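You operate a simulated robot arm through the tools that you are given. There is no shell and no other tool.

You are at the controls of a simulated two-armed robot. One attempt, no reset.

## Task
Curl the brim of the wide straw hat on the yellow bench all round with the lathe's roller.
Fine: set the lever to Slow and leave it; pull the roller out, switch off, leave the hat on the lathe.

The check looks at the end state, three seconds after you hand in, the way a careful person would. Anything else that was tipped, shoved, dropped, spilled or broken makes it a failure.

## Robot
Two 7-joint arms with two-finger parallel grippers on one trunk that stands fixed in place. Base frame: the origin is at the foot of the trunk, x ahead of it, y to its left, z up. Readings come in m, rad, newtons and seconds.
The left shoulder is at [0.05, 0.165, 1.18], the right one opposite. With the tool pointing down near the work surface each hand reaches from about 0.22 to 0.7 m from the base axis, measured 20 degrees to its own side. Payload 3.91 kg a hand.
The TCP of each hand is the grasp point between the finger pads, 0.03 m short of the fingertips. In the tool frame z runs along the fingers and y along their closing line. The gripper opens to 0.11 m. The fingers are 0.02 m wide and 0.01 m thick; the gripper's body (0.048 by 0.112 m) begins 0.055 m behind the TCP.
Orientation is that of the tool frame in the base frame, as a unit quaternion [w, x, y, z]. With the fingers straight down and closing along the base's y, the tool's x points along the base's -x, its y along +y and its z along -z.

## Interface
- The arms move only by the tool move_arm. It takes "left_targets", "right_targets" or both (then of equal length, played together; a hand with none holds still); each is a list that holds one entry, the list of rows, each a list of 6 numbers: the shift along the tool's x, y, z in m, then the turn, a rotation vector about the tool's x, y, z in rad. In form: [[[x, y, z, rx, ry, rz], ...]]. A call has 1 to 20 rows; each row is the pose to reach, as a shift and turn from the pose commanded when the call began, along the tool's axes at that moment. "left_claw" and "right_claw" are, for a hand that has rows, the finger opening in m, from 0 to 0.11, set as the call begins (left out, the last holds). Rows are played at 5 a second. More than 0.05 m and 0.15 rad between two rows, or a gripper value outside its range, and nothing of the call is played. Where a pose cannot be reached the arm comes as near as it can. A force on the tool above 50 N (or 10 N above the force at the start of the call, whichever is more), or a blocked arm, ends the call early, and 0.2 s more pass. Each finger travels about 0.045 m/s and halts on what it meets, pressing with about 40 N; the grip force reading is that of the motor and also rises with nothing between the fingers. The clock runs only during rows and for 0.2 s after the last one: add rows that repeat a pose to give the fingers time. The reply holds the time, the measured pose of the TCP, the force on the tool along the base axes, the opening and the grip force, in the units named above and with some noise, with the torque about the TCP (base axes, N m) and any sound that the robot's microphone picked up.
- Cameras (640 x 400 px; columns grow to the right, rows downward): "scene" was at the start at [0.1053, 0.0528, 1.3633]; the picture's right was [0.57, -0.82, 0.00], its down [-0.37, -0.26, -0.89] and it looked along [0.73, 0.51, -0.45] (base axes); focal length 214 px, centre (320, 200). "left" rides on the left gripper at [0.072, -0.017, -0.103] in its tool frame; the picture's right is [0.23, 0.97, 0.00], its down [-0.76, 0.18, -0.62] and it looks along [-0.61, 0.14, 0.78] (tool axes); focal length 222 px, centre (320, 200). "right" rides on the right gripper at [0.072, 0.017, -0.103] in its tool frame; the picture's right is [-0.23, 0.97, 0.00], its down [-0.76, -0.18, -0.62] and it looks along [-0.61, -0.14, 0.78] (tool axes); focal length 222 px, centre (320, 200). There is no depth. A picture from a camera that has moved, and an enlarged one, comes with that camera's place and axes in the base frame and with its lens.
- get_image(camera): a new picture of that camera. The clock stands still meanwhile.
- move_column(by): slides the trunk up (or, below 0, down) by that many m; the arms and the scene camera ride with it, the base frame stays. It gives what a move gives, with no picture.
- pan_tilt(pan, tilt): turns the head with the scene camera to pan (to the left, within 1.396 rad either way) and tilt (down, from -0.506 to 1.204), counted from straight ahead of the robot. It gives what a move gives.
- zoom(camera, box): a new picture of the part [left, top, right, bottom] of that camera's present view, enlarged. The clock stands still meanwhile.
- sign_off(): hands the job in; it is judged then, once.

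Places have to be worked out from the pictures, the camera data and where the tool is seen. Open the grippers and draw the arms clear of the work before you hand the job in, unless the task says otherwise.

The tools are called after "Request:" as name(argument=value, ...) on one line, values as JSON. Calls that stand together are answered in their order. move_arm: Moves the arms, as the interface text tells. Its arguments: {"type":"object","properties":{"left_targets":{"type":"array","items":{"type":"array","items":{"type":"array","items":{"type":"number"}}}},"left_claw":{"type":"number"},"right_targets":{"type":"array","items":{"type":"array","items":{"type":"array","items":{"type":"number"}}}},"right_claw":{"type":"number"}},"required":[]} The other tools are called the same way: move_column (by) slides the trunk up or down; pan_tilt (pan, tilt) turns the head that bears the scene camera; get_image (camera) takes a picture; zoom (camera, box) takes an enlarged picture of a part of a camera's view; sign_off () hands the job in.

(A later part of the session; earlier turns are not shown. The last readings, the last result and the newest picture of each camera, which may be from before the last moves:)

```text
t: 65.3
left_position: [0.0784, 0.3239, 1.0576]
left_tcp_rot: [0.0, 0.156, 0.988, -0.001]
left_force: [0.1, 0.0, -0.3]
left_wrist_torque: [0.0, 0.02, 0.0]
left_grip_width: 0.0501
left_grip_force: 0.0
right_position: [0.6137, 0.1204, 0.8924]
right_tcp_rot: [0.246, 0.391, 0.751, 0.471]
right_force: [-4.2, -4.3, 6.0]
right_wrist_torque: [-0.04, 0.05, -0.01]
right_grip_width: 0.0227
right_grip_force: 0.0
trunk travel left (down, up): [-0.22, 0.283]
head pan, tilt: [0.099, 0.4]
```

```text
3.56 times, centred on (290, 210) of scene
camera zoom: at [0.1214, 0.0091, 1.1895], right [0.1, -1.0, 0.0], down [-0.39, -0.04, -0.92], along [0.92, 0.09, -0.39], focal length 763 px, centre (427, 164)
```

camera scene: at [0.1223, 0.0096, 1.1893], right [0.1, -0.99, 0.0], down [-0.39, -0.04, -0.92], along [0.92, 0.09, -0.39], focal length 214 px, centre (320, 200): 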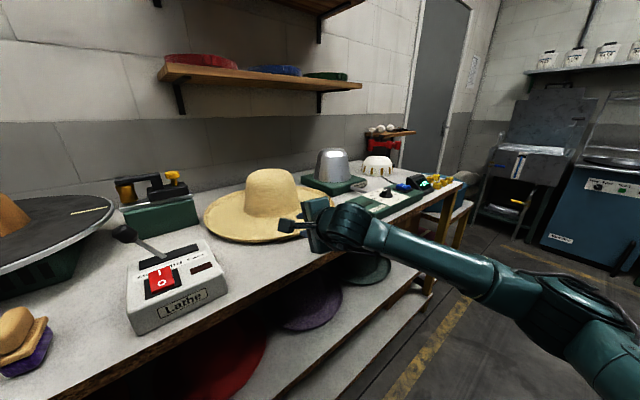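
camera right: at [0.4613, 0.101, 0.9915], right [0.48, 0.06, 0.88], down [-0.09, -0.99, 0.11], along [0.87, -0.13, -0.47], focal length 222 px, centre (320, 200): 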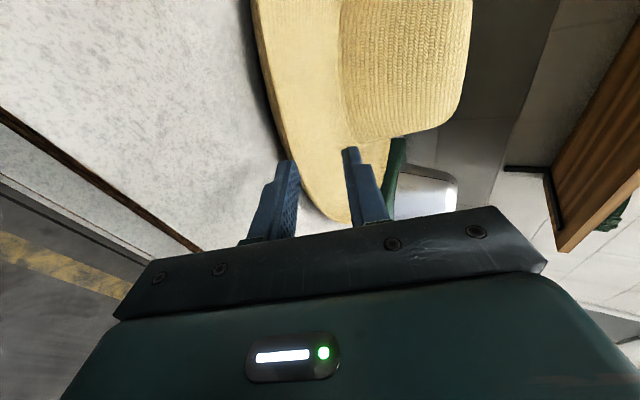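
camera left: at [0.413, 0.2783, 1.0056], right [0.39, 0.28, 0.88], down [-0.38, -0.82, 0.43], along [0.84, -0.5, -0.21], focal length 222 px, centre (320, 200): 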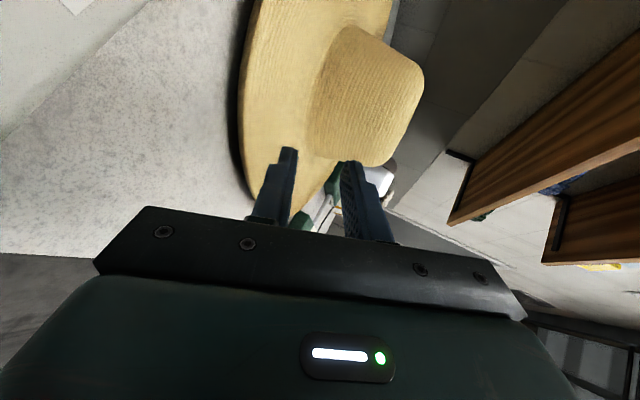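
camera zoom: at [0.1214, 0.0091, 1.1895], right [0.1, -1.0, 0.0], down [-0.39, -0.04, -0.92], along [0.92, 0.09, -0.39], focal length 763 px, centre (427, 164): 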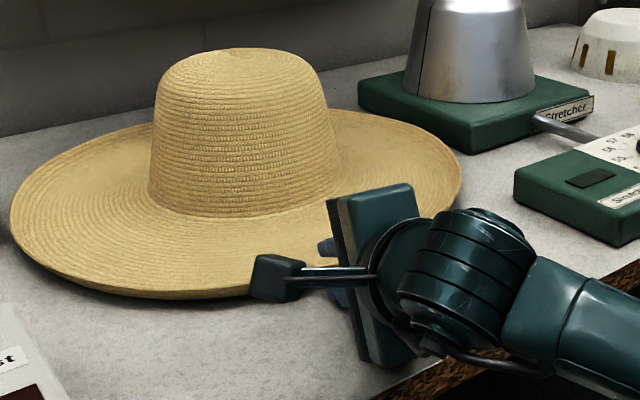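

There is now contact (about 6 N back and 6 N up), and the hat is drifting toward the roller base, so I stop pushing. I ease up slightly and close on the lip to see whether it catches.

Request:
move_arm(right_targets=[[[0, 0.0018, -0.001, 0, 0, 0], [0, 0.0018, -0.001, 0, 0, 0], [0, 0.0018, -0.001, 0, 0, 0], [0, 0.0018, -0.001, 0, 0, 0], [0, 0.0018, -0.001, 0, 0, 0]]], right_claw=0.0)

Request:
zoom(camera="right", box=[220, 60, 440, 250])

Request:
zoom(camera="scene", box=[200, 160, 380, 260])

```text
t: 66.5
left_position: [0.0794, 0.323, 1.0576]
left_tcp_rot: [0.0, 0.157, 0.988, 0.0]
left_force: [0.1, -0.7, -0.4]
left_wrist_torque: [-0.02, 0.01, 0.01]
left_grip_width: 0.05
left_grip_force: 0.0
right_position: [0.6129, 0.1181, 0.892]
right_tcp_rot: [0.245, 0.391, 0.752, 0.47]
right_force: [0.6, -0.7, 0.0]
right_wrist_torque: [0.03, 0.01, -0.01]
right_grip_width: 0.0003
right_grip_force: 37.1
trunk travel left (down, up): [-0.22, 0.283]
head pan, tilt: [0.099, 0.4]
```

```text
2.11 times, centred on (330, 155) of right
camera zoom: at [0.5005, 0.1295, 0.9535], right [0.48, 0.06, 0.88], down [-0.09, -0.99, 0.11], along [0.87, -0.13, -0.47], focal length 468 px, centre (299, 295)
```

zoom: 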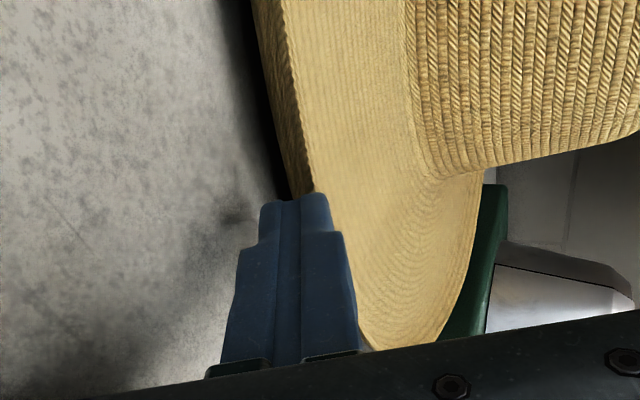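

```text
3.56 times, centred on (290, 210) of scene
camera zoom: at [0.1221, 0.0096, 1.1893], right [0.1, -1.0, 0.0], down [-0.39, -0.04, -0.92], along [0.92, 0.09, -0.39], focal length 763 px, centre (427, 164)
```

zoom: 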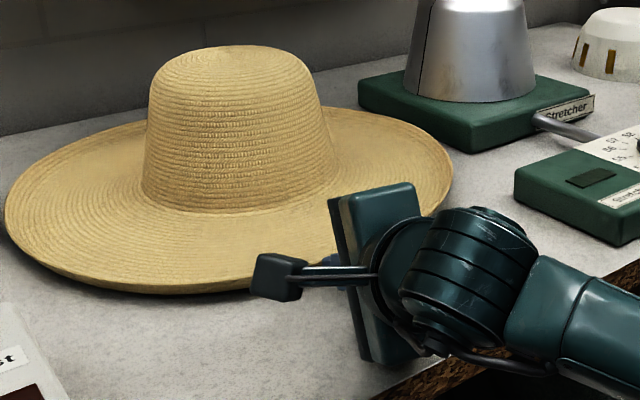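

The lip slipped out and the hat slid a bit further back, so under-rim pinching isn't possible at this spot. New plan: press closed fingertips lightly on the brim inside the raised lip, drag the hat toward the bench's front edge until the brim overhangs, then grip it there. I back off and pitch the hand down to about 52°.

Request:
move_arm(right_targets=[[[0, 0, -0.03, 0, 0, 0], [0, 0.0231, -0.06, 0, 0, 0], [0, 0.0462, -0.0886, 0, 0, 0], [0, 0.0462, -0.0886, 0.15, 0, 0], [0, 0.0462, -0.0886, 0.3, 0, 0], [0, 0.0462, -0.0886, 0.45, 0, 0]]])

Request:
pan_tilt(pan=0.3, tilt=0.45)

Request:
get_image(camera="scene")

Request:
zoom(camera="scene", box=[210, 150, 390, 262])

```text
t: 67.9
left_position: [0.079, 0.3225, 1.058]
left_tcp_rot: [0.0, 0.156, 0.988, -0.001]
left_force: [0.5, 0.5, -0.3]
left_wrist_torque: [0.02, 0.01, 0.01]
left_grip_width: 0.0502
left_grip_force: 0.1
right_position: [0.5649, 0.0842, 0.9731]
right_tcp_rot: [0.152, 0.436, 0.838, 0.291]
right_force: [0.1, 0.1, 0.2]
right_wrist_torque: [0.02, -0.04, -0.05]
right_grip_width: 0.0001
right_grip_force: 37.9
trunk travel left (down, up): [-0.22, 0.283]
head pan, tilt: [0.099, 0.4]
```

```text
t: 68.6
left_position: [0.0783, 0.3243, 1.0578]
left_tcp_rot: [0.0, 0.156, 0.988, 0.0]
left_force: [-0.6, -0.2, -0.2]
left_wrist_torque: [0.0, 0.03, 0.02]
left_grip_width: 0.05
left_grip_force: 0.0
right_position: [0.5648, 0.0854, 0.9721]
right_tcp_rot: [0.152, 0.436, 0.838, 0.292]
right_force: [-0.3, 0.1, -0.6]
right_wrist_torque: [0.0, -0.01, 0.02]
right_grip_width: 0.0001
right_grip_force: 37.1
trunk travel left (down, up): [-0.22, 0.283]
head pan, tilt: [0.3, 0.45]
```

```text
taken
camera scene: at [0.1179, 0.0275, 1.1847], right [0.3, -0.96, 0.0], down [-0.42, -0.13, -0.9], along [0.86, 0.27, -0.44], focal length 214 px, centre (320, 200)
```

scene: 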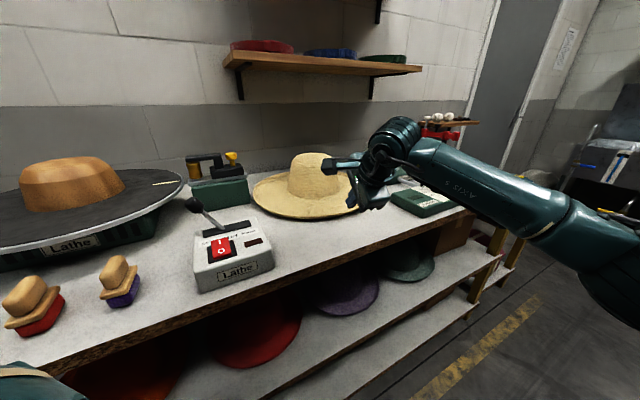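

```text
3.56 times, centred on (300, 206) of scene
camera zoom: at [0.1179, 0.0275, 1.1847], right [0.3, -0.96, 0.0], down [-0.42, -0.13, -0.9], along [0.86, 0.27, -0.44], focal length 763 px, centre (391, 179)
```

zoom: 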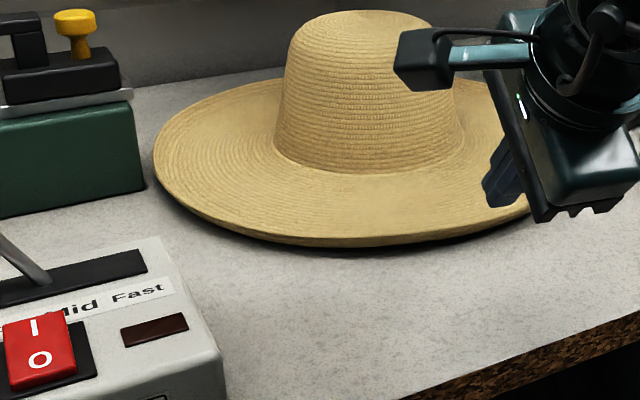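

From this view the hat centre is now about (0.83, 0.275). I bring the closed fingertips above the flat part of the near brim, around (0.717, 0.162), a few centimetres up.

Request:
move_arm(right_targets=[[[-0.006, 0.0243, 0.0329, 0, 0, 0], [-0.012, 0.0487, 0.0658, 0, 0, 0], [-0.018, 0.073, 0.0986, 0, 0, 0], [-0.0239, 0.0973, 0.1315, 0, 0, 0]]])

Request:
get_image(camera="scene")

Request:
get_image(camera="right")

```text
t: 69.6
left_position: [0.0771, 0.3253, 1.0576]
left_tcp_rot: [0.001, 0.155, 0.988, -0.001]
left_force: [0.4, 1.3, -0.4]
left_wrist_torque: [-0.06, -0.05, 0.0]
left_grip_width: 0.0501
left_grip_force: 0.1
right_position: [0.6732, 0.1337, 0.9359]
right_tcp_rot: [0.153, 0.435, 0.838, 0.292]
right_force: [-0.3, 0.9, -0.4]
right_wrist_torque: [-0.03, 0.01, -0.04]
right_grip_width: 0.0001
right_grip_force: 38.0
right hand out of reach, approached as far as the arm can: row 4
trunk travel left (down, up): [-0.22, 0.283]
head pan, tilt: [0.3, 0.45]
```

```text
taken
camera scene: at [0.1171, 0.0292, 1.1847], right [0.3, -0.96, 0.0], down [-0.42, -0.13, -0.9], along [0.86, 0.27, -0.43], focal length 214 px, centre (320, 200)
```

scene: 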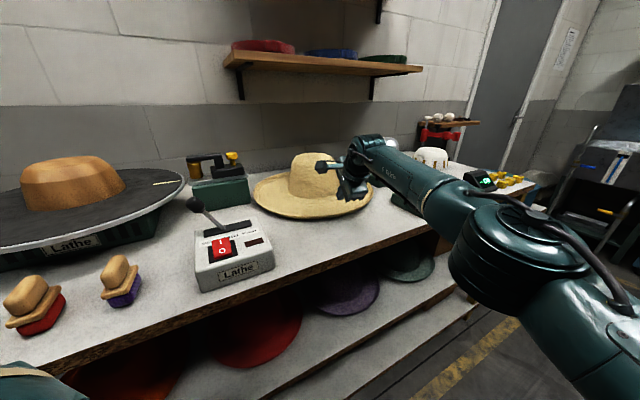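

```text
taken
camera right: at [0.5897, 0.1648, 1.0268], right [0.75, 0.25, 0.61], down [0.01, -0.93, 0.38], along [0.66, -0.28, -0.7], focal length 222 px, centre (320, 200)
```

right: 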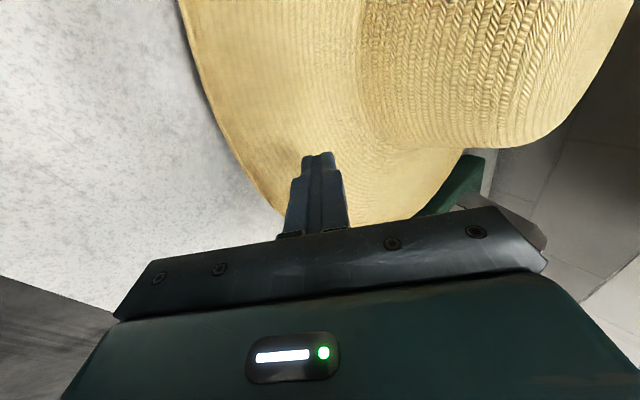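

The arm is near its limit at this steep pitch. Pitching up to about 40° gains forward reach; I do that and go slightly forward, then press down with the trunk.

Request:
move_arm(right_targets=[[[0, 0.0216, -0.002, -0.1, 0, 0], [0.001, 0.0432, -0.004, -0.2, 0, 0]]])

Request:
get_image(camera="right")

Request:
zoom(camera="scene", box=[210, 130, 390, 242])

```text
t: 70.2
left_position: [0.079, 0.3235, 1.0584]
left_tcp_rot: [0.0, 0.157, 0.988, -0.001]
left_force: [0.1, -1.1, 0.0]
left_wrist_torque: [0.01, -0.01, -0.02]
left_grip_width: 0.0501
left_grip_force: 0.0
right_position: [0.692, 0.146, 0.9564]
right_tcp_rot: [0.185, 0.424, 0.812, 0.355]
right_force: [0.1, 0.2, -0.4]
right_wrist_torque: [0.0, 0.01, 0.0]
right_grip_width: 0.0
right_grip_force: 37.6
right hand out of reach, approached as far as the arm can: row 2
trunk travel left (down, up): [-0.22, 0.283]
head pan, tilt: [0.3, 0.45]
```

```text
taken
camera right: at [0.5975, 0.1691, 1.0406], right [0.67, 0.19, 0.71], down [-0.04, -0.96, 0.29], along [0.74, -0.22, -0.64], focal length 222 px, centre (320, 200)
```

right: 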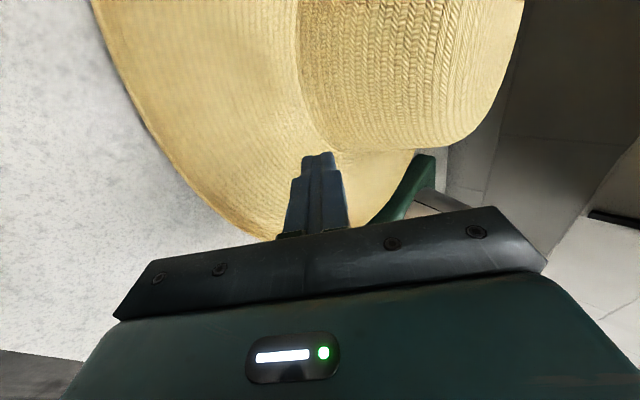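

```text
3.56 times, centred on (300, 186) of scene
camera zoom: at [0.118, 0.0275, 1.1846], right [0.3, -0.96, 0.0], down [-0.42, -0.13, -0.9], along [0.86, 0.27, -0.44], focal length 763 px, centre (391, 250)
```

zoom: 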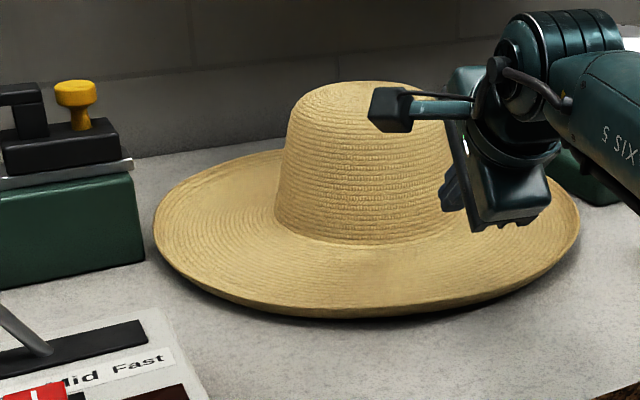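

The tips are over the brim at about (0.704, 0.155), 6 cm up. I lower the trunk 5 cm and then feel for contact with small arm steps.

Request:
move_column(by=-0.05)

Request:
get_image(camera="right")

```text
t: 71.1
left_position: [0.0783, 0.3237, 1.008]
left_tcp_rot: [0.0, 0.155, 0.988, 0.0]
left_force: [-0.1, -0.1, -0.8]
left_wrist_torque: [-0.02, 0.02, 0.01]
left_grip_width: 0.0502
left_grip_force: 0.0
right_position: [0.6916, 0.1461, 0.9074]
right_tcp_rot: [0.184, 0.423, 0.814, 0.354]
right_force: [0.3, -0.2, -1.0]
right_wrist_torque: [-0.03, 0.03, -0.01]
right_grip_width: 0.0004
right_grip_force: 38.0
trunk travel left (down, up): [-0.17, 0.333]
head pan, tilt: [0.3, 0.45]
```

```text
taken
camera right: at [0.5973, 0.1691, 0.9905], right [0.67, 0.19, 0.71], down [-0.04, -0.96, 0.29], along [0.74, -0.22, -0.64], focal length 222 px, centre (320, 200)
```

right: 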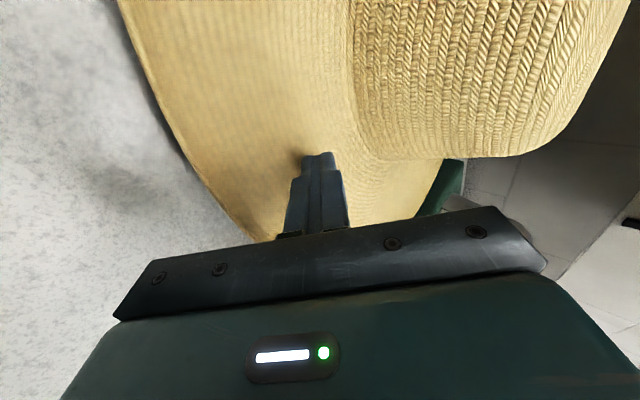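

Shadow contact is near. I press down in 4 mm steps.

Request:
move_arm(right_targets=[[[0, -0.0029, 0.0027, 0, 0, 0], [0, -0.0059, 0.0054, 0, 0, 0], [0, -0.0088, 0.0081, 0, 0, 0], [0, -0.0117, 0.0109, 0, 0, 0]]])

```text
t: 72.1
left_position: [0.0762, 0.3233, 1.0092]
left_tcp_rot: [0.001, 0.157, 0.988, 0.0]
left_force: [-0.3, -0.2, -0.1]
left_wrist_torque: [0.02, 0.01, 0.0]
left_grip_width: 0.0501
left_grip_force: 0.1
right_position: [0.6914, 0.1461, 0.9007]
right_tcp_rot: [0.189, 0.421, 0.811, 0.36]
right_force: [1.2, 0.4, 30.0]
right_wrist_torque: [0.49, -0.33, 0.07]
right_grip_width: 0.0
right_grip_force: 37.8
trunk travel left (down, up): [-0.17, 0.333]
head pan, tilt: [0.3, 0.45]
```

Contact with 30 N of press—more than needed. I ease 4 mm and drag the hat 4 cm toward the bench's front edge, then check that it follows.

Request:
move_arm(right_targets=[[[0, 0.0029, -0.0027, 0, 0, 0], [-0.0018, -0.0038, -0.0099, 0, 0, 0], [-0.0035, -0.0105, -0.0171, 0, 0, 0], [-0.0053, -0.0171, -0.0244, 0, 0, 0], [-0.007, -0.0238, -0.0316, 0, 0, 0]]])

Request:
zoom(camera="scene", box=[210, 130, 390, 242])

Request:
get_image(camera="right")

```text
t: 73.3
left_position: [0.0765, 0.3232, 1.0087]
left_tcp_rot: [0.001, 0.156, 0.988, 0.0]
left_force: [0.2, 0.0, -0.4]
left_wrist_torque: [-0.01, -0.03, -0.02]
left_grip_width: 0.0503
left_grip_force: 0.0
right_position: [0.663, 0.1197, 0.9003]
right_tcp_rot: [0.186, 0.421, 0.812, 0.359]
right_force: [4.3, 5.1, 22.3]
right_wrist_torque: [0.49, -0.36, 0.01]
right_grip_width: 0.0001
right_grip_force: 37.8
trunk travel left (down, up): [-0.17, 0.333]
head pan, tilt: [0.3, 0.45]
```

```text
3.56 times, centred on (300, 186) of scene
camera zoom: at [0.1162, 0.0277, 1.1349], right [0.3, -0.96, 0.0], down [-0.41, -0.13, -0.9], along [0.86, 0.27, -0.43], focal length 763 px, centre (391, 250)
```

zoom: 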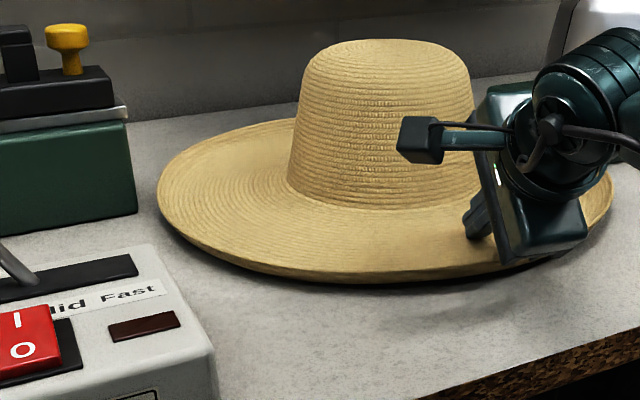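

```text
taken
camera right: at [0.5682, 0.1413, 0.9822], right [0.67, 0.19, 0.72], down [-0.04, -0.96, 0.29], along [0.74, -0.22, -0.63], focal length 222 px, centre (320, 200)
```

right: 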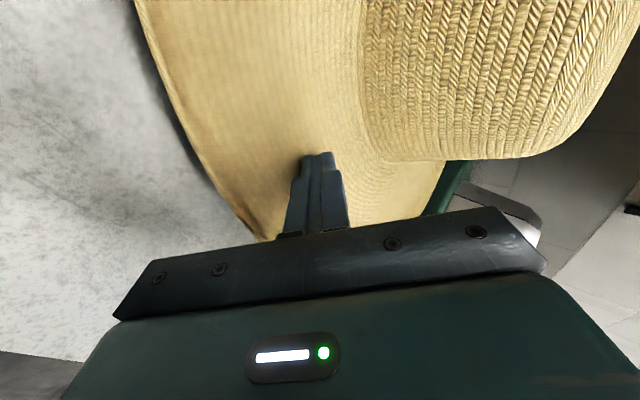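

The hat follows the fingertips exactly (same place on the brim). I drag another 8 cm in the same direction.

Request:
move_arm(right_targets=[[[-0.0018, -0.006, -0.0078, 0, 0, 0], [-0.0035, -0.0127, -0.015, 0, 0, 0], [-0.0053, -0.0193, -0.0222, 0, 0, 0], [-0.007, -0.026, -0.0294, 0, 0, 0], [-0.0088, -0.0327, -0.0366, 0, 0, 0], [-0.0105, -0.0394, -0.0438, 0, 0, 0], [-0.0123, -0.0461, -0.051, 0, 0, 0], [-0.014, -0.0527, -0.0583, 0, 0, 0]]])

Request:
get_image(camera="scene")

Request:
get_image(camera="right")

```text
t: 75.1
left_position: [0.0779, 0.3236, 1.0076]
left_tcp_rot: [0.001, 0.156, 0.988, 0.0]
left_force: [0.2, -0.1, 0.5]
left_wrist_torque: [-0.02, -0.05, -0.02]
left_grip_width: 0.05
left_grip_force: 0.2
right_position: [0.6083, 0.0635, 0.8993]
right_tcp_rot: [0.186, 0.421, 0.812, 0.358]
right_force: [5.0, 2.9, 21.7]
right_wrist_torque: [0.4, -0.27, -0.03]
right_grip_width: 0.0
right_grip_force: 37.5
trunk travel left (down, up): [-0.17, 0.333]
head pan, tilt: [0.3, 0.45]
```

```text
taken
camera scene: at [0.1164, 0.0277, 1.1349], right [0.3, -0.96, 0.0], down [-0.41, -0.13, -0.9], along [0.86, 0.27, -0.43], focal length 214 px, centre (320, 200)
```

scene: 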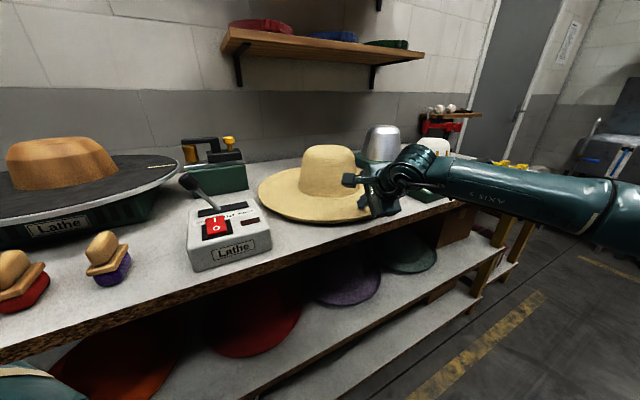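

```text
taken
camera right: at [0.5127, 0.0851, 0.982], right [0.67, 0.19, 0.72], down [-0.04, -0.96, 0.29], along [0.74, -0.22, -0.63], focal length 222 px, centre (320, 200)
```

right: 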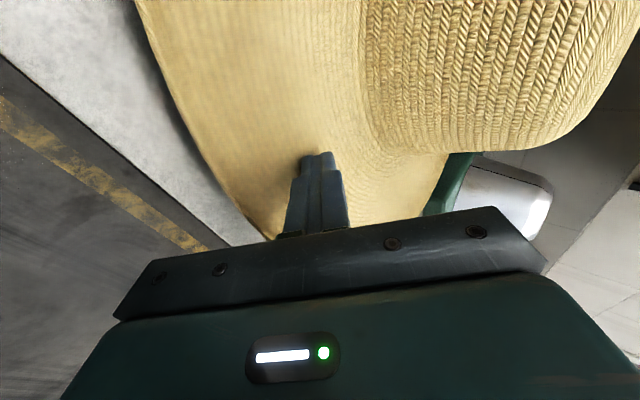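

The brim is about to reach the bench edge. The stretcher's control base may be close to the hat's right side, so I check before pulling more.

Request:
zoom(camera="scene", box=[250, 110, 480, 250])

Request:
pan_tilt(pan=0.05, tilt=0.45)

Request:
zoom(camera="scene", box=[180, 110, 440, 260])

```text
2.78 times, centred on (365, 180) of scene
camera zoom: at [0.1164, 0.0277, 1.1349], right [0.3, -0.96, 0.0], down [-0.41, -0.13, -0.9], along [0.86, 0.27, -0.43], focal length 597 px, centre (195, 256)
```

zoom: 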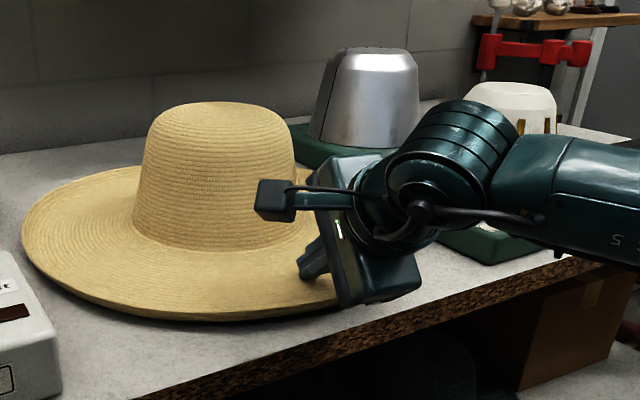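

```text
t: 75.9
left_position: [0.0767, 0.3233, 1.0085]
left_tcp_rot: [0.0, 0.157, 0.988, 0.0]
left_force: [-0.1, 0.4, -0.2]
left_wrist_torque: [-0.01, -0.03, -0.03]
left_grip_width: 0.0501
left_grip_force: 0.0
right_position: [0.6075, 0.0629, 0.8996]
right_tcp_rot: [0.186, 0.422, 0.812, 0.358]
right_force: [-0.4, 0.6, 22.6]
right_wrist_torque: [0.37, -0.16, 0.03]
right_grip_width: 0.0001
right_grip_force: 37.8
trunk travel left (down, up): [-0.17, 0.333]
head pan, tilt: [0.051, 0.45]
```

```text
2.46 times, centred on (310, 185) of scene
camera zoom: at [0.1199, 0.0049, 1.135], right [0.05, -1.0, 0.0], down [-0.43, -0.02, -0.9], along [0.9, 0.05, -0.43], focal length 528 px, centre (345, 237)
```

zoom: 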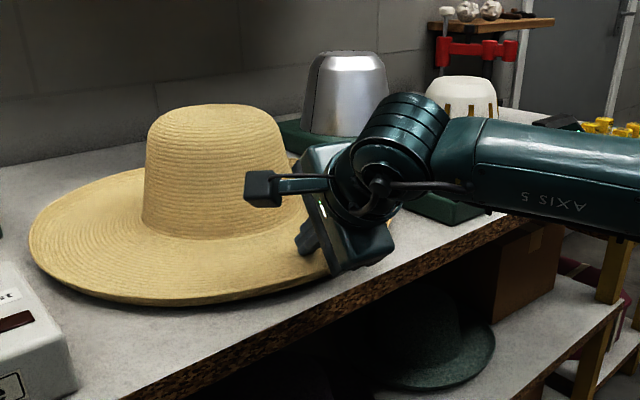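

I lift the right hand straight up off the brim and look at the hat's surroundings from above.

Request:
move_arm(right_targets=[[[0, 0.022, -0.0204, 0, 0, 0], [0, 0.055, -0.051, 0, 0, 0], [0, 0.088, -0.0815, 0, 0, 0], [0, 0.11, -0.1018, 0.1, 0, 0]]])

Request:
get_image(camera="right")

Request:
get_image(camera="scene")

```text
t: 76.9
left_position: [0.079, 0.3242, 1.0076]
left_tcp_rot: [0.0, 0.157, 0.988, 0.001]
left_force: [0.3, -0.3, -0.2]
left_wrist_torque: [-0.02, 0.01, 0.01]
left_grip_width: 0.0501
left_grip_force: 0.0
right_position: [0.6051, 0.0642, 1.0448]
right_tcp_rot: [0.163, 0.432, 0.829, 0.314]
right_force: [0.0, 0.5, -0.2]
right_wrist_torque: [0.01, 0.04, 0.01]
right_grip_width: 0.0001
right_grip_force: 37.9
trunk travel left (down, up): [-0.17, 0.333]
head pan, tilt: [0.051, 0.45]
```

```text
taken
camera right: at [0.5173, 0.0913, 1.1341], right [0.73, 0.23, 0.64], down [-0.01, -0.94, 0.35], along [0.68, -0.26, -0.68], focal length 222 px, centre (320, 200)
```

right: 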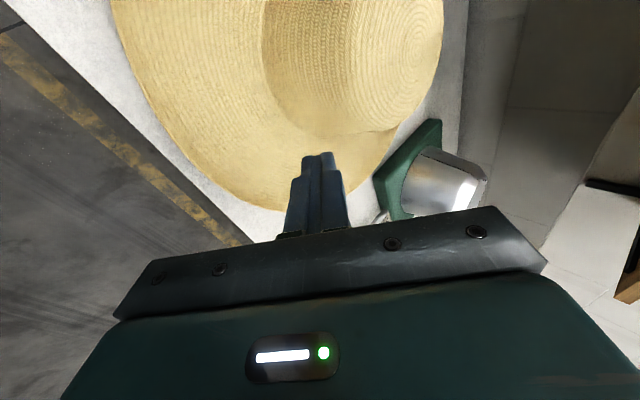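

```text
taken
camera scene: at [0.1217, 0.0051, 1.1346], right [0.05, -1.0, 0.0], down [-0.43, -0.02, -0.9], along [0.9, 0.05, -0.43], focal length 214 px, centre (320, 200)
```

scene: 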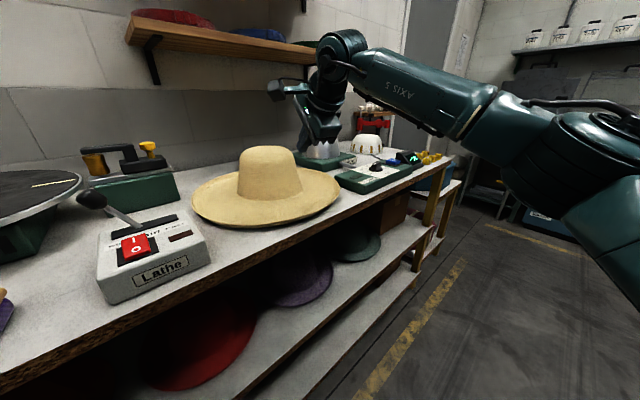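

Request:
zoom(camera="scene", box=[180, 130, 380, 250])

```text
3.20 times, centred on (280, 190) of scene
camera zoom: at [0.1217, 0.0051, 1.1346], right [0.05, -1.0, 0.0], down [-0.43, -0.02, -0.9], along [0.9, 0.05, -0.43], focal length 686 px, centre (448, 232)
```

zoom: 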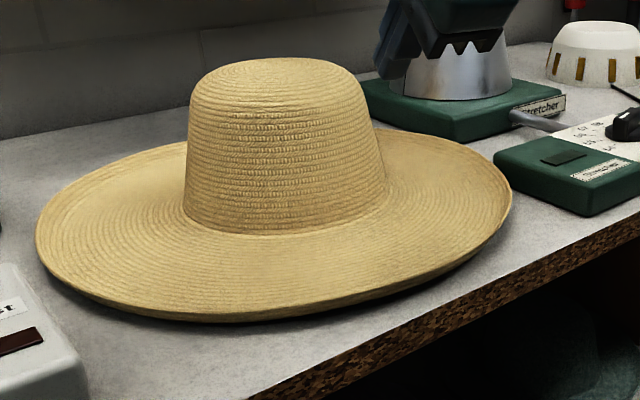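

The hat centre is now about (0.746, 0.195) with its rim about 2 cm short of the bench edge, and the corridor between control box and stretcher base is narrow. I place the fingertips again nearer the crown (0.655, 0.103), so I can steer the hat slightly left and then toward the edge.

Request:
move_arm(right_targets=[[[0.0009, -0.0137, 0.0346, 0, 0, 0], [0.0018, -0.0274, 0.0691, 0, 0, 0], [0.0026, -0.041, 0.1037, 0, 0, 0], [0.0035, -0.0547, 0.1382, 0, 0, 0]]])

Request:
move_arm(right_targets=[[[0, -0.002, 0.0022, 0, 0, 0], [0, -0.004, 0.0045, 0, 0, 0], [0, -0.006, 0.0067, 0, 0, 0], [0, -0.0073, 0.0082, 0, 0, 0]]])

Request:
get_image(camera="right")

```text
t: 77.9
left_position: [0.0791, 0.3236, 1.0077]
left_tcp_rot: [0.0, 0.156, 0.988, 0.0]
left_force: [-0.5, -0.1, 0.3]
left_wrist_torque: [-0.02, 0.02, 0.01]
left_grip_width: 0.05
left_grip_force: 0.0
right_position: [0.6428, 0.0931, 0.9079]
right_tcp_rot: [0.164, 0.432, 0.829, 0.314]
right_force: [-0.4, 0.8, 2.5]
right_wrist_torque: [0.08, 0.02, 0.0]
right_grip_width: 0.0002
right_grip_force: 37.7
trunk travel left (down, up): [-0.17, 0.333]
head pan, tilt: [0.051, 0.45]
```

```text
t: 78.9
left_position: [0.0759, 0.324, 1.0086]
left_tcp_rot: [0.002, 0.157, 0.988, 0.001]
left_force: [-0.1, 0.2, 1.0]
left_wrist_torque: [0.02, 0.04, 0.0]
left_grip_width: 0.0502
left_grip_force: 0.2
right_position: [0.6455, 0.0932, 0.9045]
right_tcp_rot: [0.169, 0.43, 0.827, 0.321]
right_force: [-2.7, -2.5, 37.9]
right_wrist_torque: [0.5, -0.16, 0.07]
right_grip_width: 0.0001
right_grip_force: 37.5
trunk travel left (down, up): [-0.17, 0.333]
head pan, tilt: [0.051, 0.45]
```

```text
taken
camera right: at [0.5564, 0.1204, 0.994], right [0.72, 0.23, 0.66], down [-0.02, -0.94, 0.34], along [0.7, -0.25, -0.67], focal length 222 px, centre (320, 200)
```

right: 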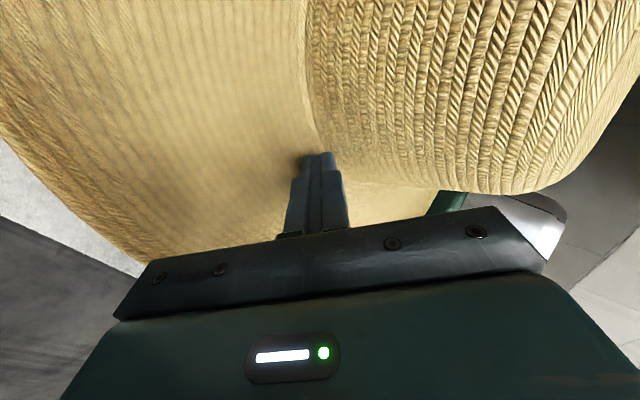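

Contact is at about z=0.877 on the brim's top, so the brim is effectively ~2 cm thick above the bench and must overhang to be gripped. I ease the press to about 15 N and drag 3 cm in direction (-0.93, -0.37) to keep between the box and the stretcher.

Request:
move_arm(right_targets=[[[0, 0.0046, -0.0052, 0, 0, 0], [0.0017, -0.0009, -0.01, 0, 0, 0], [0.0034, -0.0063, -0.0149, 0, 0, 0], [0.0052, -0.0118, -0.0197, 0, 0, 0], [0.0069, -0.0173, -0.0245, 0, 0, 0]]])

Request:
zoom(camera="scene", box=[180, 130, 380, 250])

Request:
get_image(camera="right")

```text
t: 80.1
left_position: [0.0782, 0.3219, 1.0074]
left_tcp_rot: [0.002, 0.156, 0.988, 0.0]
left_force: [-0.7, 0.3, -0.4]
left_wrist_torque: [0.02, 0.0, 0.03]
left_grip_width: 0.0499
left_grip_force: 0.1
right_position: [0.6174, 0.082, 0.9069]
right_tcp_rot: [0.165, 0.431, 0.828, 0.317]
right_force: [6.3, 1.8, 22.7]
right_wrist_torque: [0.39, -0.32, -0.1]
right_grip_width: 0.0
right_grip_force: 37.3
trunk travel left (down, up): [-0.17, 0.333]
head pan, tilt: [0.051, 0.45]
```

```text
3.20 times, centred on (280, 190) of scene
camera zoom: at [0.1205, 0.0049, 1.1349], right [0.05, -1.0, 0.0], down [-0.43, -0.02, -0.9], along [0.9, 0.05, -0.43], focal length 686 px, centre (448, 232)
```

zoom: 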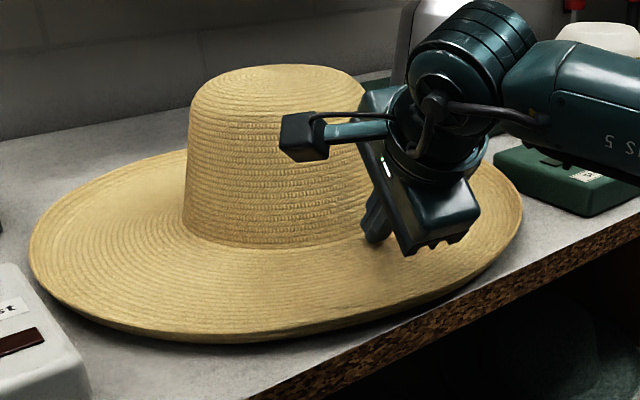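

```text
taken
camera right: at [0.5302, 0.1097, 0.9953], right [0.72, 0.23, 0.65], down [-0.01, -0.94, 0.34], along [0.69, -0.26, -0.68], focal length 222 px, centre (320, 200)
```

right: 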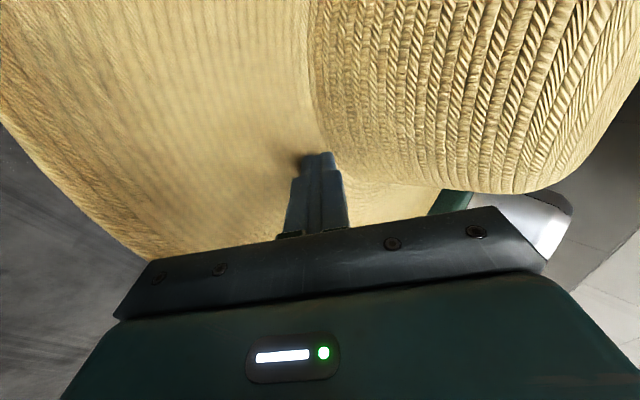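

The hat followed by 3 cm and its rim now reaches the bench edge. I drag 5 cm more, first the same way, then straight toward the edge.

Request:
move_arm(right_targets=[[[0.0023, -0.0073, -0.0064, 0, 0, 0], [0.0046, -0.0146, -0.0129, 0, 0, 0], [0.0029, -0.022, -0.0194, 0, 0, 0], [0.0011, -0.0293, -0.0259, 0, 0, 0], [-0.0006, -0.0367, -0.0324, 0, 0, 0]]])

Request:
get_image(camera="scene")

Request:
zoom(camera="scene", box=[160, 140, 380, 270])

```text
t: 81.3
left_position: [0.0766, 0.3242, 1.0078]
left_tcp_rot: [0.001, 0.156, 0.988, 0.0]
left_force: [-0.2, 0.4, 0.2]
left_wrist_torque: [0.03, -0.01, 0.0]
left_grip_width: 0.0502
left_grip_force: 0.2
right_position: [0.5772, 0.0542, 0.9066]
right_tcp_rot: [0.164, 0.431, 0.829, 0.316]
right_force: [3.4, 5.5, 20.7]
right_wrist_torque: [0.42, -0.25, -0.02]
right_grip_width: 0.0
right_grip_force: 37.4
trunk travel left (down, up): [-0.17, 0.333]
head pan, tilt: [0.051, 0.45]
```

```text
taken
camera scene: at [0.1206, 0.0053, 1.1348], right [0.05, -1.0, 0.0], down [-0.43, -0.02, -0.9], along [0.9, 0.05, -0.43], focal length 214 px, centre (320, 200)
```

scene: 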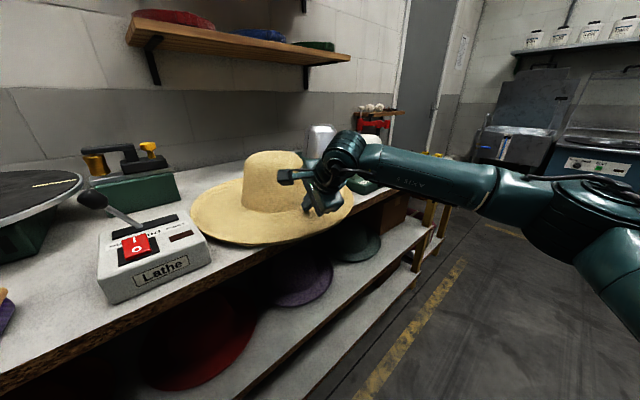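

```text
2.91 times, centred on (270, 205) of scene
camera zoom: at [0.1206, 0.0053, 1.1348], right [0.05, -1.0, 0.0], down [-0.43, -0.02, -0.9], along [0.9, 0.05, -0.43], focal length 624 px, centre (466, 186)
```

zoom: 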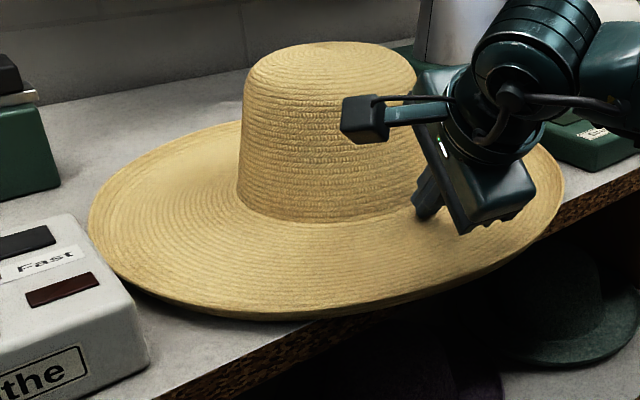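

The brim now overhangs the bench edge by about 5 cm, and nothing else has moved. I lift the hand, back off, and pitch it nearly horizontal for a deep brim grip.

Request:
move_arm(right_targets=[[[0, 0.0265, -0.03, 0, 0, 0], [0, 0.0529, -0.0599, 0, 0, 0], [0, 0.028, -0.0819, 0, 0, 0], [0, 0.0031, -0.1039, 0, 0, 0], [0, -0.0218, -0.1259, 0, 0, 0], [0, -0.0218, -0.1259, -0.134, 0, 0], [0, -0.0218, -0.1259, -0.268, 0, 0], [0, -0.0218, -0.1259, -0.402, 0, 0], [0, -0.0218, -0.1259, -0.536, 0, 0], [0, -0.0218, -0.1259, -0.67, 0, 0]]], right_claw=0.06)

Request:
get_image(camera="scene")

Request:
get_image(camera="right")

```text
t: 83.5
left_position: [0.0798, 0.324, 1.008]
left_tcp_rot: [0.001, 0.157, 0.988, -0.001]
left_force: [-0.3, 0.1, 0.6]
left_wrist_torque: [0.0, 0.01, 0.0]
left_grip_width: 0.0501
left_grip_force: 0.0
right_position: [0.4976, -0.0023, 0.9819]
right_tcp_rot: [0.298, 0.353, 0.68, 0.57]
right_force: [-0.1, -0.5, 0.6]
right_wrist_torque: [0.01, -0.02, 0.05]
right_grip_width: 0.0599
right_grip_force: 0.0
trunk travel left (down, up): [-0.17, 0.333]
head pan, tilt: [0.051, 0.45]
```

```text
taken
camera scene: at [0.1219, 0.005, 1.1347], right [0.05, -1.0, 0.0], down [-0.43, -0.02, -0.9], along [0.9, 0.05, -0.44], focal length 214 px, centre (320, 200)
```

scene: 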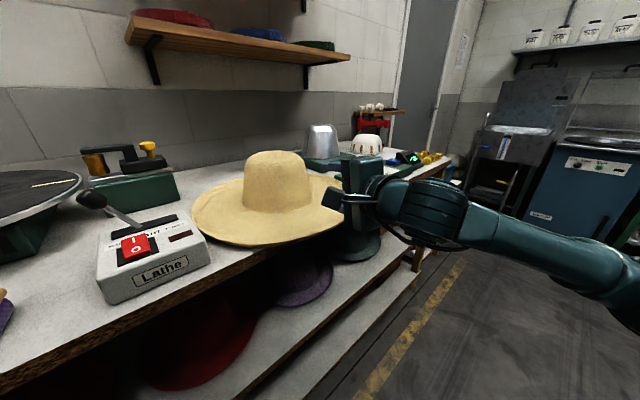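

```text
taken
camera right: at [0.3746, -0.0004, 1.0179], right [0.27, -0.09, 0.96], down [-0.09, -0.99, -0.07], along [0.96, -0.07, -0.28], focal length 222 px, centre (320, 200)
```

right: 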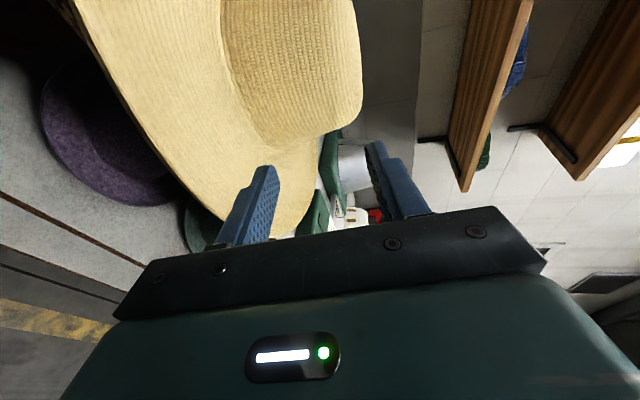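

The gripper is near horizontal with the fingers open 6 cm. I move back to stand-off, then lower so the brim level (z≈0.868) is centred between the fingers.

Request:
move_arm(right_targets=[[[0.0259, -0.0049, -0.0286, 0, 0, 0], [0.026, -0.0417, -0.0221, 0, 0, 0], [0.026, -0.0785, -0.0156, 0, 0, 0], [0.026, -0.1153, -0.0092, 0, 0, 0]]], right_claw=0.06)

Request:
get_image(camera="right")

Request:
zoom(camera="scene", box=[180, 140, 400, 280])

```text
t: 84.5
left_position: [0.0788, 0.3238, 1.0072]
left_tcp_rot: [0.001, 0.156, 0.988, 0.0]
left_force: [-0.8, 0.3, 0.4]
left_wrist_torque: [-0.01, 0.02, 0.01]
left_grip_width: 0.0499
left_grip_force: 0.1
right_position: [0.4653, -0.0178, 0.8977]
right_tcp_rot: [0.295, 0.352, 0.681, 0.571]
right_force: [0.1, 0.6, -0.1]
right_wrist_torque: [0.0, 0.01, 0.01]
right_grip_width: 0.0599
right_grip_force: 0.0
right hand out of reach, approached as far as the arm can: row 3, 4
trunk travel left (down, up): [-0.17, 0.333]
head pan, tilt: [0.051, 0.45]
```

```text
taken
camera right: at [0.3434, -0.0157, 0.9328], right [0.27, -0.09, 0.96], down [-0.09, -0.99, -0.07], along [0.96, -0.07, -0.28], focal length 222 px, centre (320, 200)
```

right: 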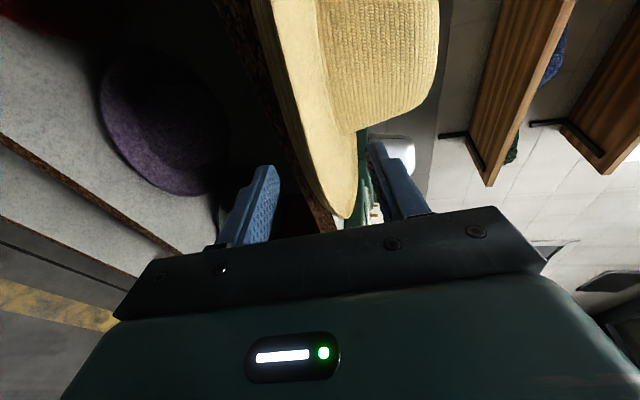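

```text
2.86 times, centred on (290, 210) of scene
camera zoom: at [0.1219, 0.0054, 1.1347], right [0.05, -1.0, 0.0], down [-0.43, -0.02, -0.9], along [0.9, 0.05, -0.44], focal length 613 px, centre (406, 171)
```

zoom: 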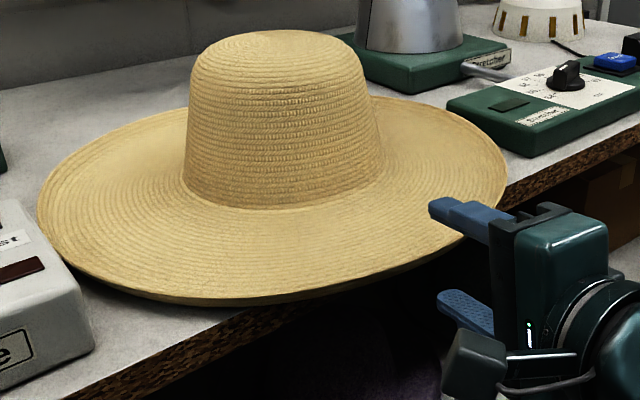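

The arm stops a bit high here, but the trunk can lower the rest. The picture shows the brim edge already between finger heights; I lower the trunk 3 cm.

Request:
move_column(by=-0.028)

Request:
zoom(camera="scene", box=[180, 140, 400, 280])

Request:
get_image(camera="right")

```text
t: 85.2
left_position: [0.0789, 0.3241, 0.9792]
left_tcp_rot: [0.0, 0.155, 0.988, 0.0]
left_force: [0.8, 0.7, -0.8]
left_wrist_torque: [-0.01, 0.0, 0.01]
left_grip_width: 0.05
left_grip_force: 0.1
right_position: [0.467, -0.0184, 0.8691]
right_tcp_rot: [0.295, 0.352, 0.681, 0.571]
right_force: [0.1, 1.1, 0.1]
right_wrist_torque: [0.01, 0.0, 0.0]
right_grip_width: 0.0602
right_grip_force: 0.1
trunk travel left (down, up): [-0.142, 0.361]
head pan, tilt: [0.051, 0.45]
```

```text
2.86 times, centred on (290, 210) of scene
camera zoom: at [0.1218, 0.005, 1.1066], right [0.05, -1.0, 0.0], down [-0.43, -0.02, -0.9], along [0.9, 0.05, -0.44], focal length 613 px, centre (406, 171)
```

zoom: 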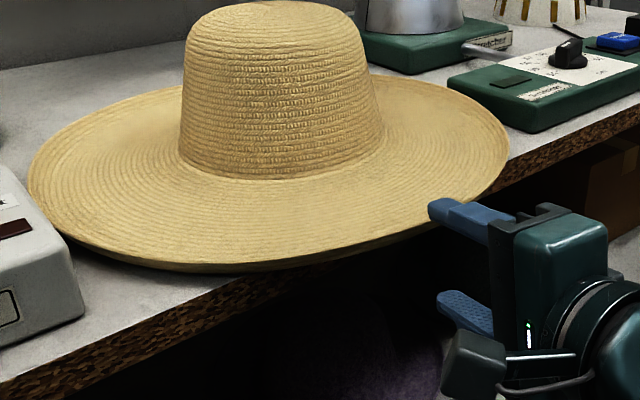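

```text
taken
camera right: at [0.3432, -0.0157, 0.9045], right [0.27, -0.09, 0.96], down [-0.09, -0.99, -0.07], along [0.96, -0.06, -0.28], focal length 222 px, centre (320, 200)
```

right: 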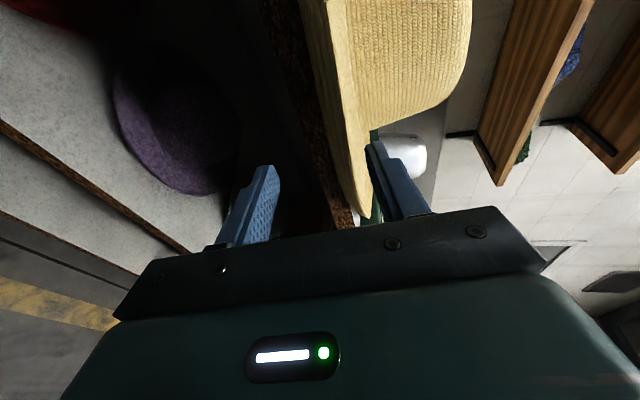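

The brim lies between the fingers. I advance 6.5 cm toward the hat centre, stopping short of the bench edge with the lower fingertip.

Request:
move_arm(right_targets=[[[0.0009, 0.0022, 0.0127, 0, 0, 0], [0.0018, 0.0045, 0.0254, 0, 0, 0], [0.0026, 0.0067, 0.0382, 0, 0, 0], [0.0035, 0.009, 0.0509, 0, 0, 0], [0.0044, 0.0112, 0.0636, 0, 0, 0]]])

Request:
zoom(camera="scene", box=[180, 140, 400, 280])

Request:
get_image(camera="right")

```text
t: 86.4
left_position: [0.0789, 0.324, 0.9799]
left_tcp_rot: [0.001, 0.157, 0.988, 0.0]
left_force: [0.2, -0.8, -0.2]
left_wrist_torque: [-0.04, 0.0, 0.02]
left_grip_width: 0.0501
left_grip_force: 0.1
right_position: [0.5086, 0.0037, 0.8608]
right_tcp_rot: [0.293, 0.352, 0.681, 0.571]
right_force: [0.1, 1.3, -0.4]
right_wrist_torque: [-0.02, -0.01, -0.02]
right_grip_width: 0.06
right_grip_force: 0.0
right hand out of reach, approached as far as the arm can: row 2, 3, 4, 5
trunk travel left (down, up): [-0.142, 0.361]
head pan, tilt: [0.051, 0.45]
```

```text
2.86 times, centred on (290, 210) of scene
camera zoom: at [0.1219, 0.005, 1.1066], right [0.05, -1.0, 0.0], down [-0.43, -0.02, -0.9], along [0.9, 0.05, -0.44], focal length 613 px, centre (406, 171)
```

zoom: 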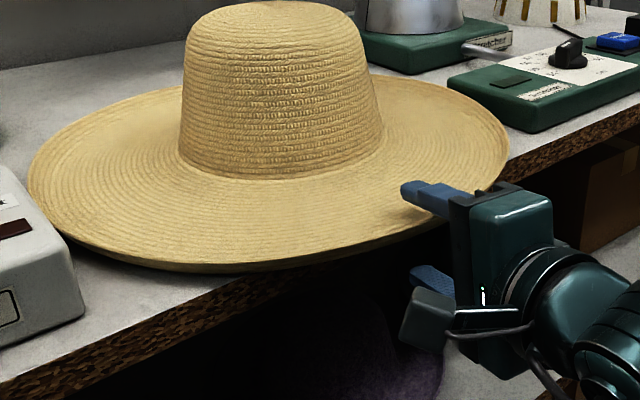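

```text
taken
camera right: at [0.386, 0.0054, 0.8962], right [0.27, -0.09, 0.96], down [-0.09, -0.99, -0.07], along [0.96, -0.06, -0.28], focal length 222 px, centre (320, 200)
```

right: 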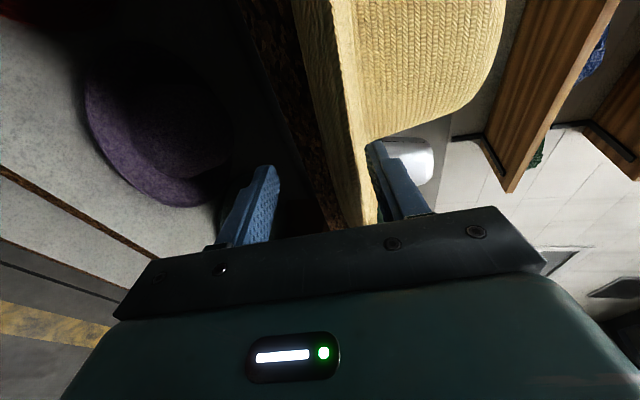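

The brim is between the fingers but only about 2.5 cm deep, and the wrist is near a limit. Turning the heading to about 47° should ease it; I do that while advancing about 3 cm along x.

Request:
move_arm(right_targets=[[[-0.0057, 0.003, 0.0078, 0, 0.069, -0.012], [-0.0115, 0.006, 0.0155, 0, 0.138, -0.024], [-0.0172, 0.0091, 0.0233, 0, 0.207, -0.036], [-0.0172, 0.0091, 0.0233, 0, 0.207, -0.036]]])

Request:
zoom(camera="scene", box=[180, 140, 400, 280])

Request:
get_image(camera="right")

```text
t: 87.4
left_position: [0.0789, 0.3225, 0.9789]
left_tcp_rot: [0.001, 0.156, 0.988, 0.0]
left_force: [0.6, 1.0, 0.3]
left_wrist_torque: [-0.03, 0.02, 0.0]
left_grip_width: 0.0502
left_grip_force: 0.1
right_position: [0.5383, 0.0045, 0.8662]
right_tcp_rot: [0.233, 0.279, 0.713, 0.599]
right_force: [-0.3, 0.9, 0.1]
right_wrist_torque: [0.03, -0.01, -0.01]
right_grip_width: 0.0598
right_grip_force: 0.0
trunk travel left (down, up): [-0.142, 0.361]
head pan, tilt: [0.051, 0.45]
```

```text
2.86 times, centred on (290, 210) of scene
camera zoom: at [0.1219, 0.005, 1.1066], right [0.05, -1.0, 0.0], down [-0.43, -0.02, -0.9], along [0.9, 0.05, -0.44], focal length 613 px, centre (406, 171)
```

zoom: 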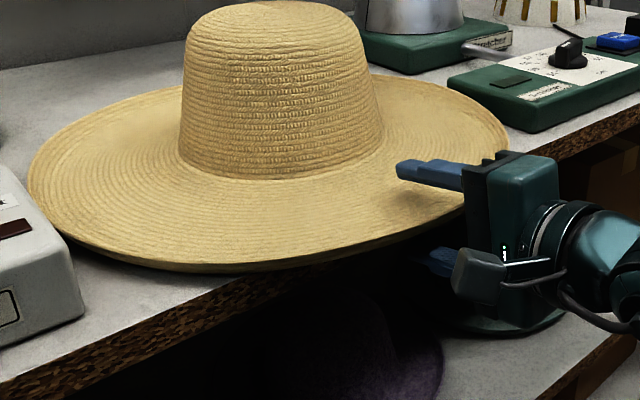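

```text
taken
camera right: at [0.4177, -0.0193, 0.9017], right [0.28, -0.03, 0.96], down [0.12, -0.99, -0.07], along [0.95, 0.14, -0.28], focal length 222 px, centre (320, 200)
```

right: 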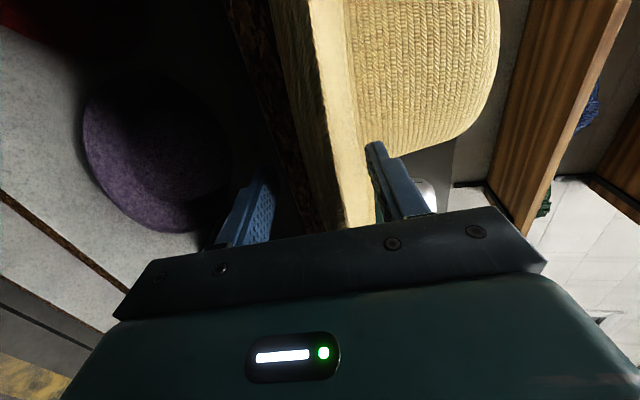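

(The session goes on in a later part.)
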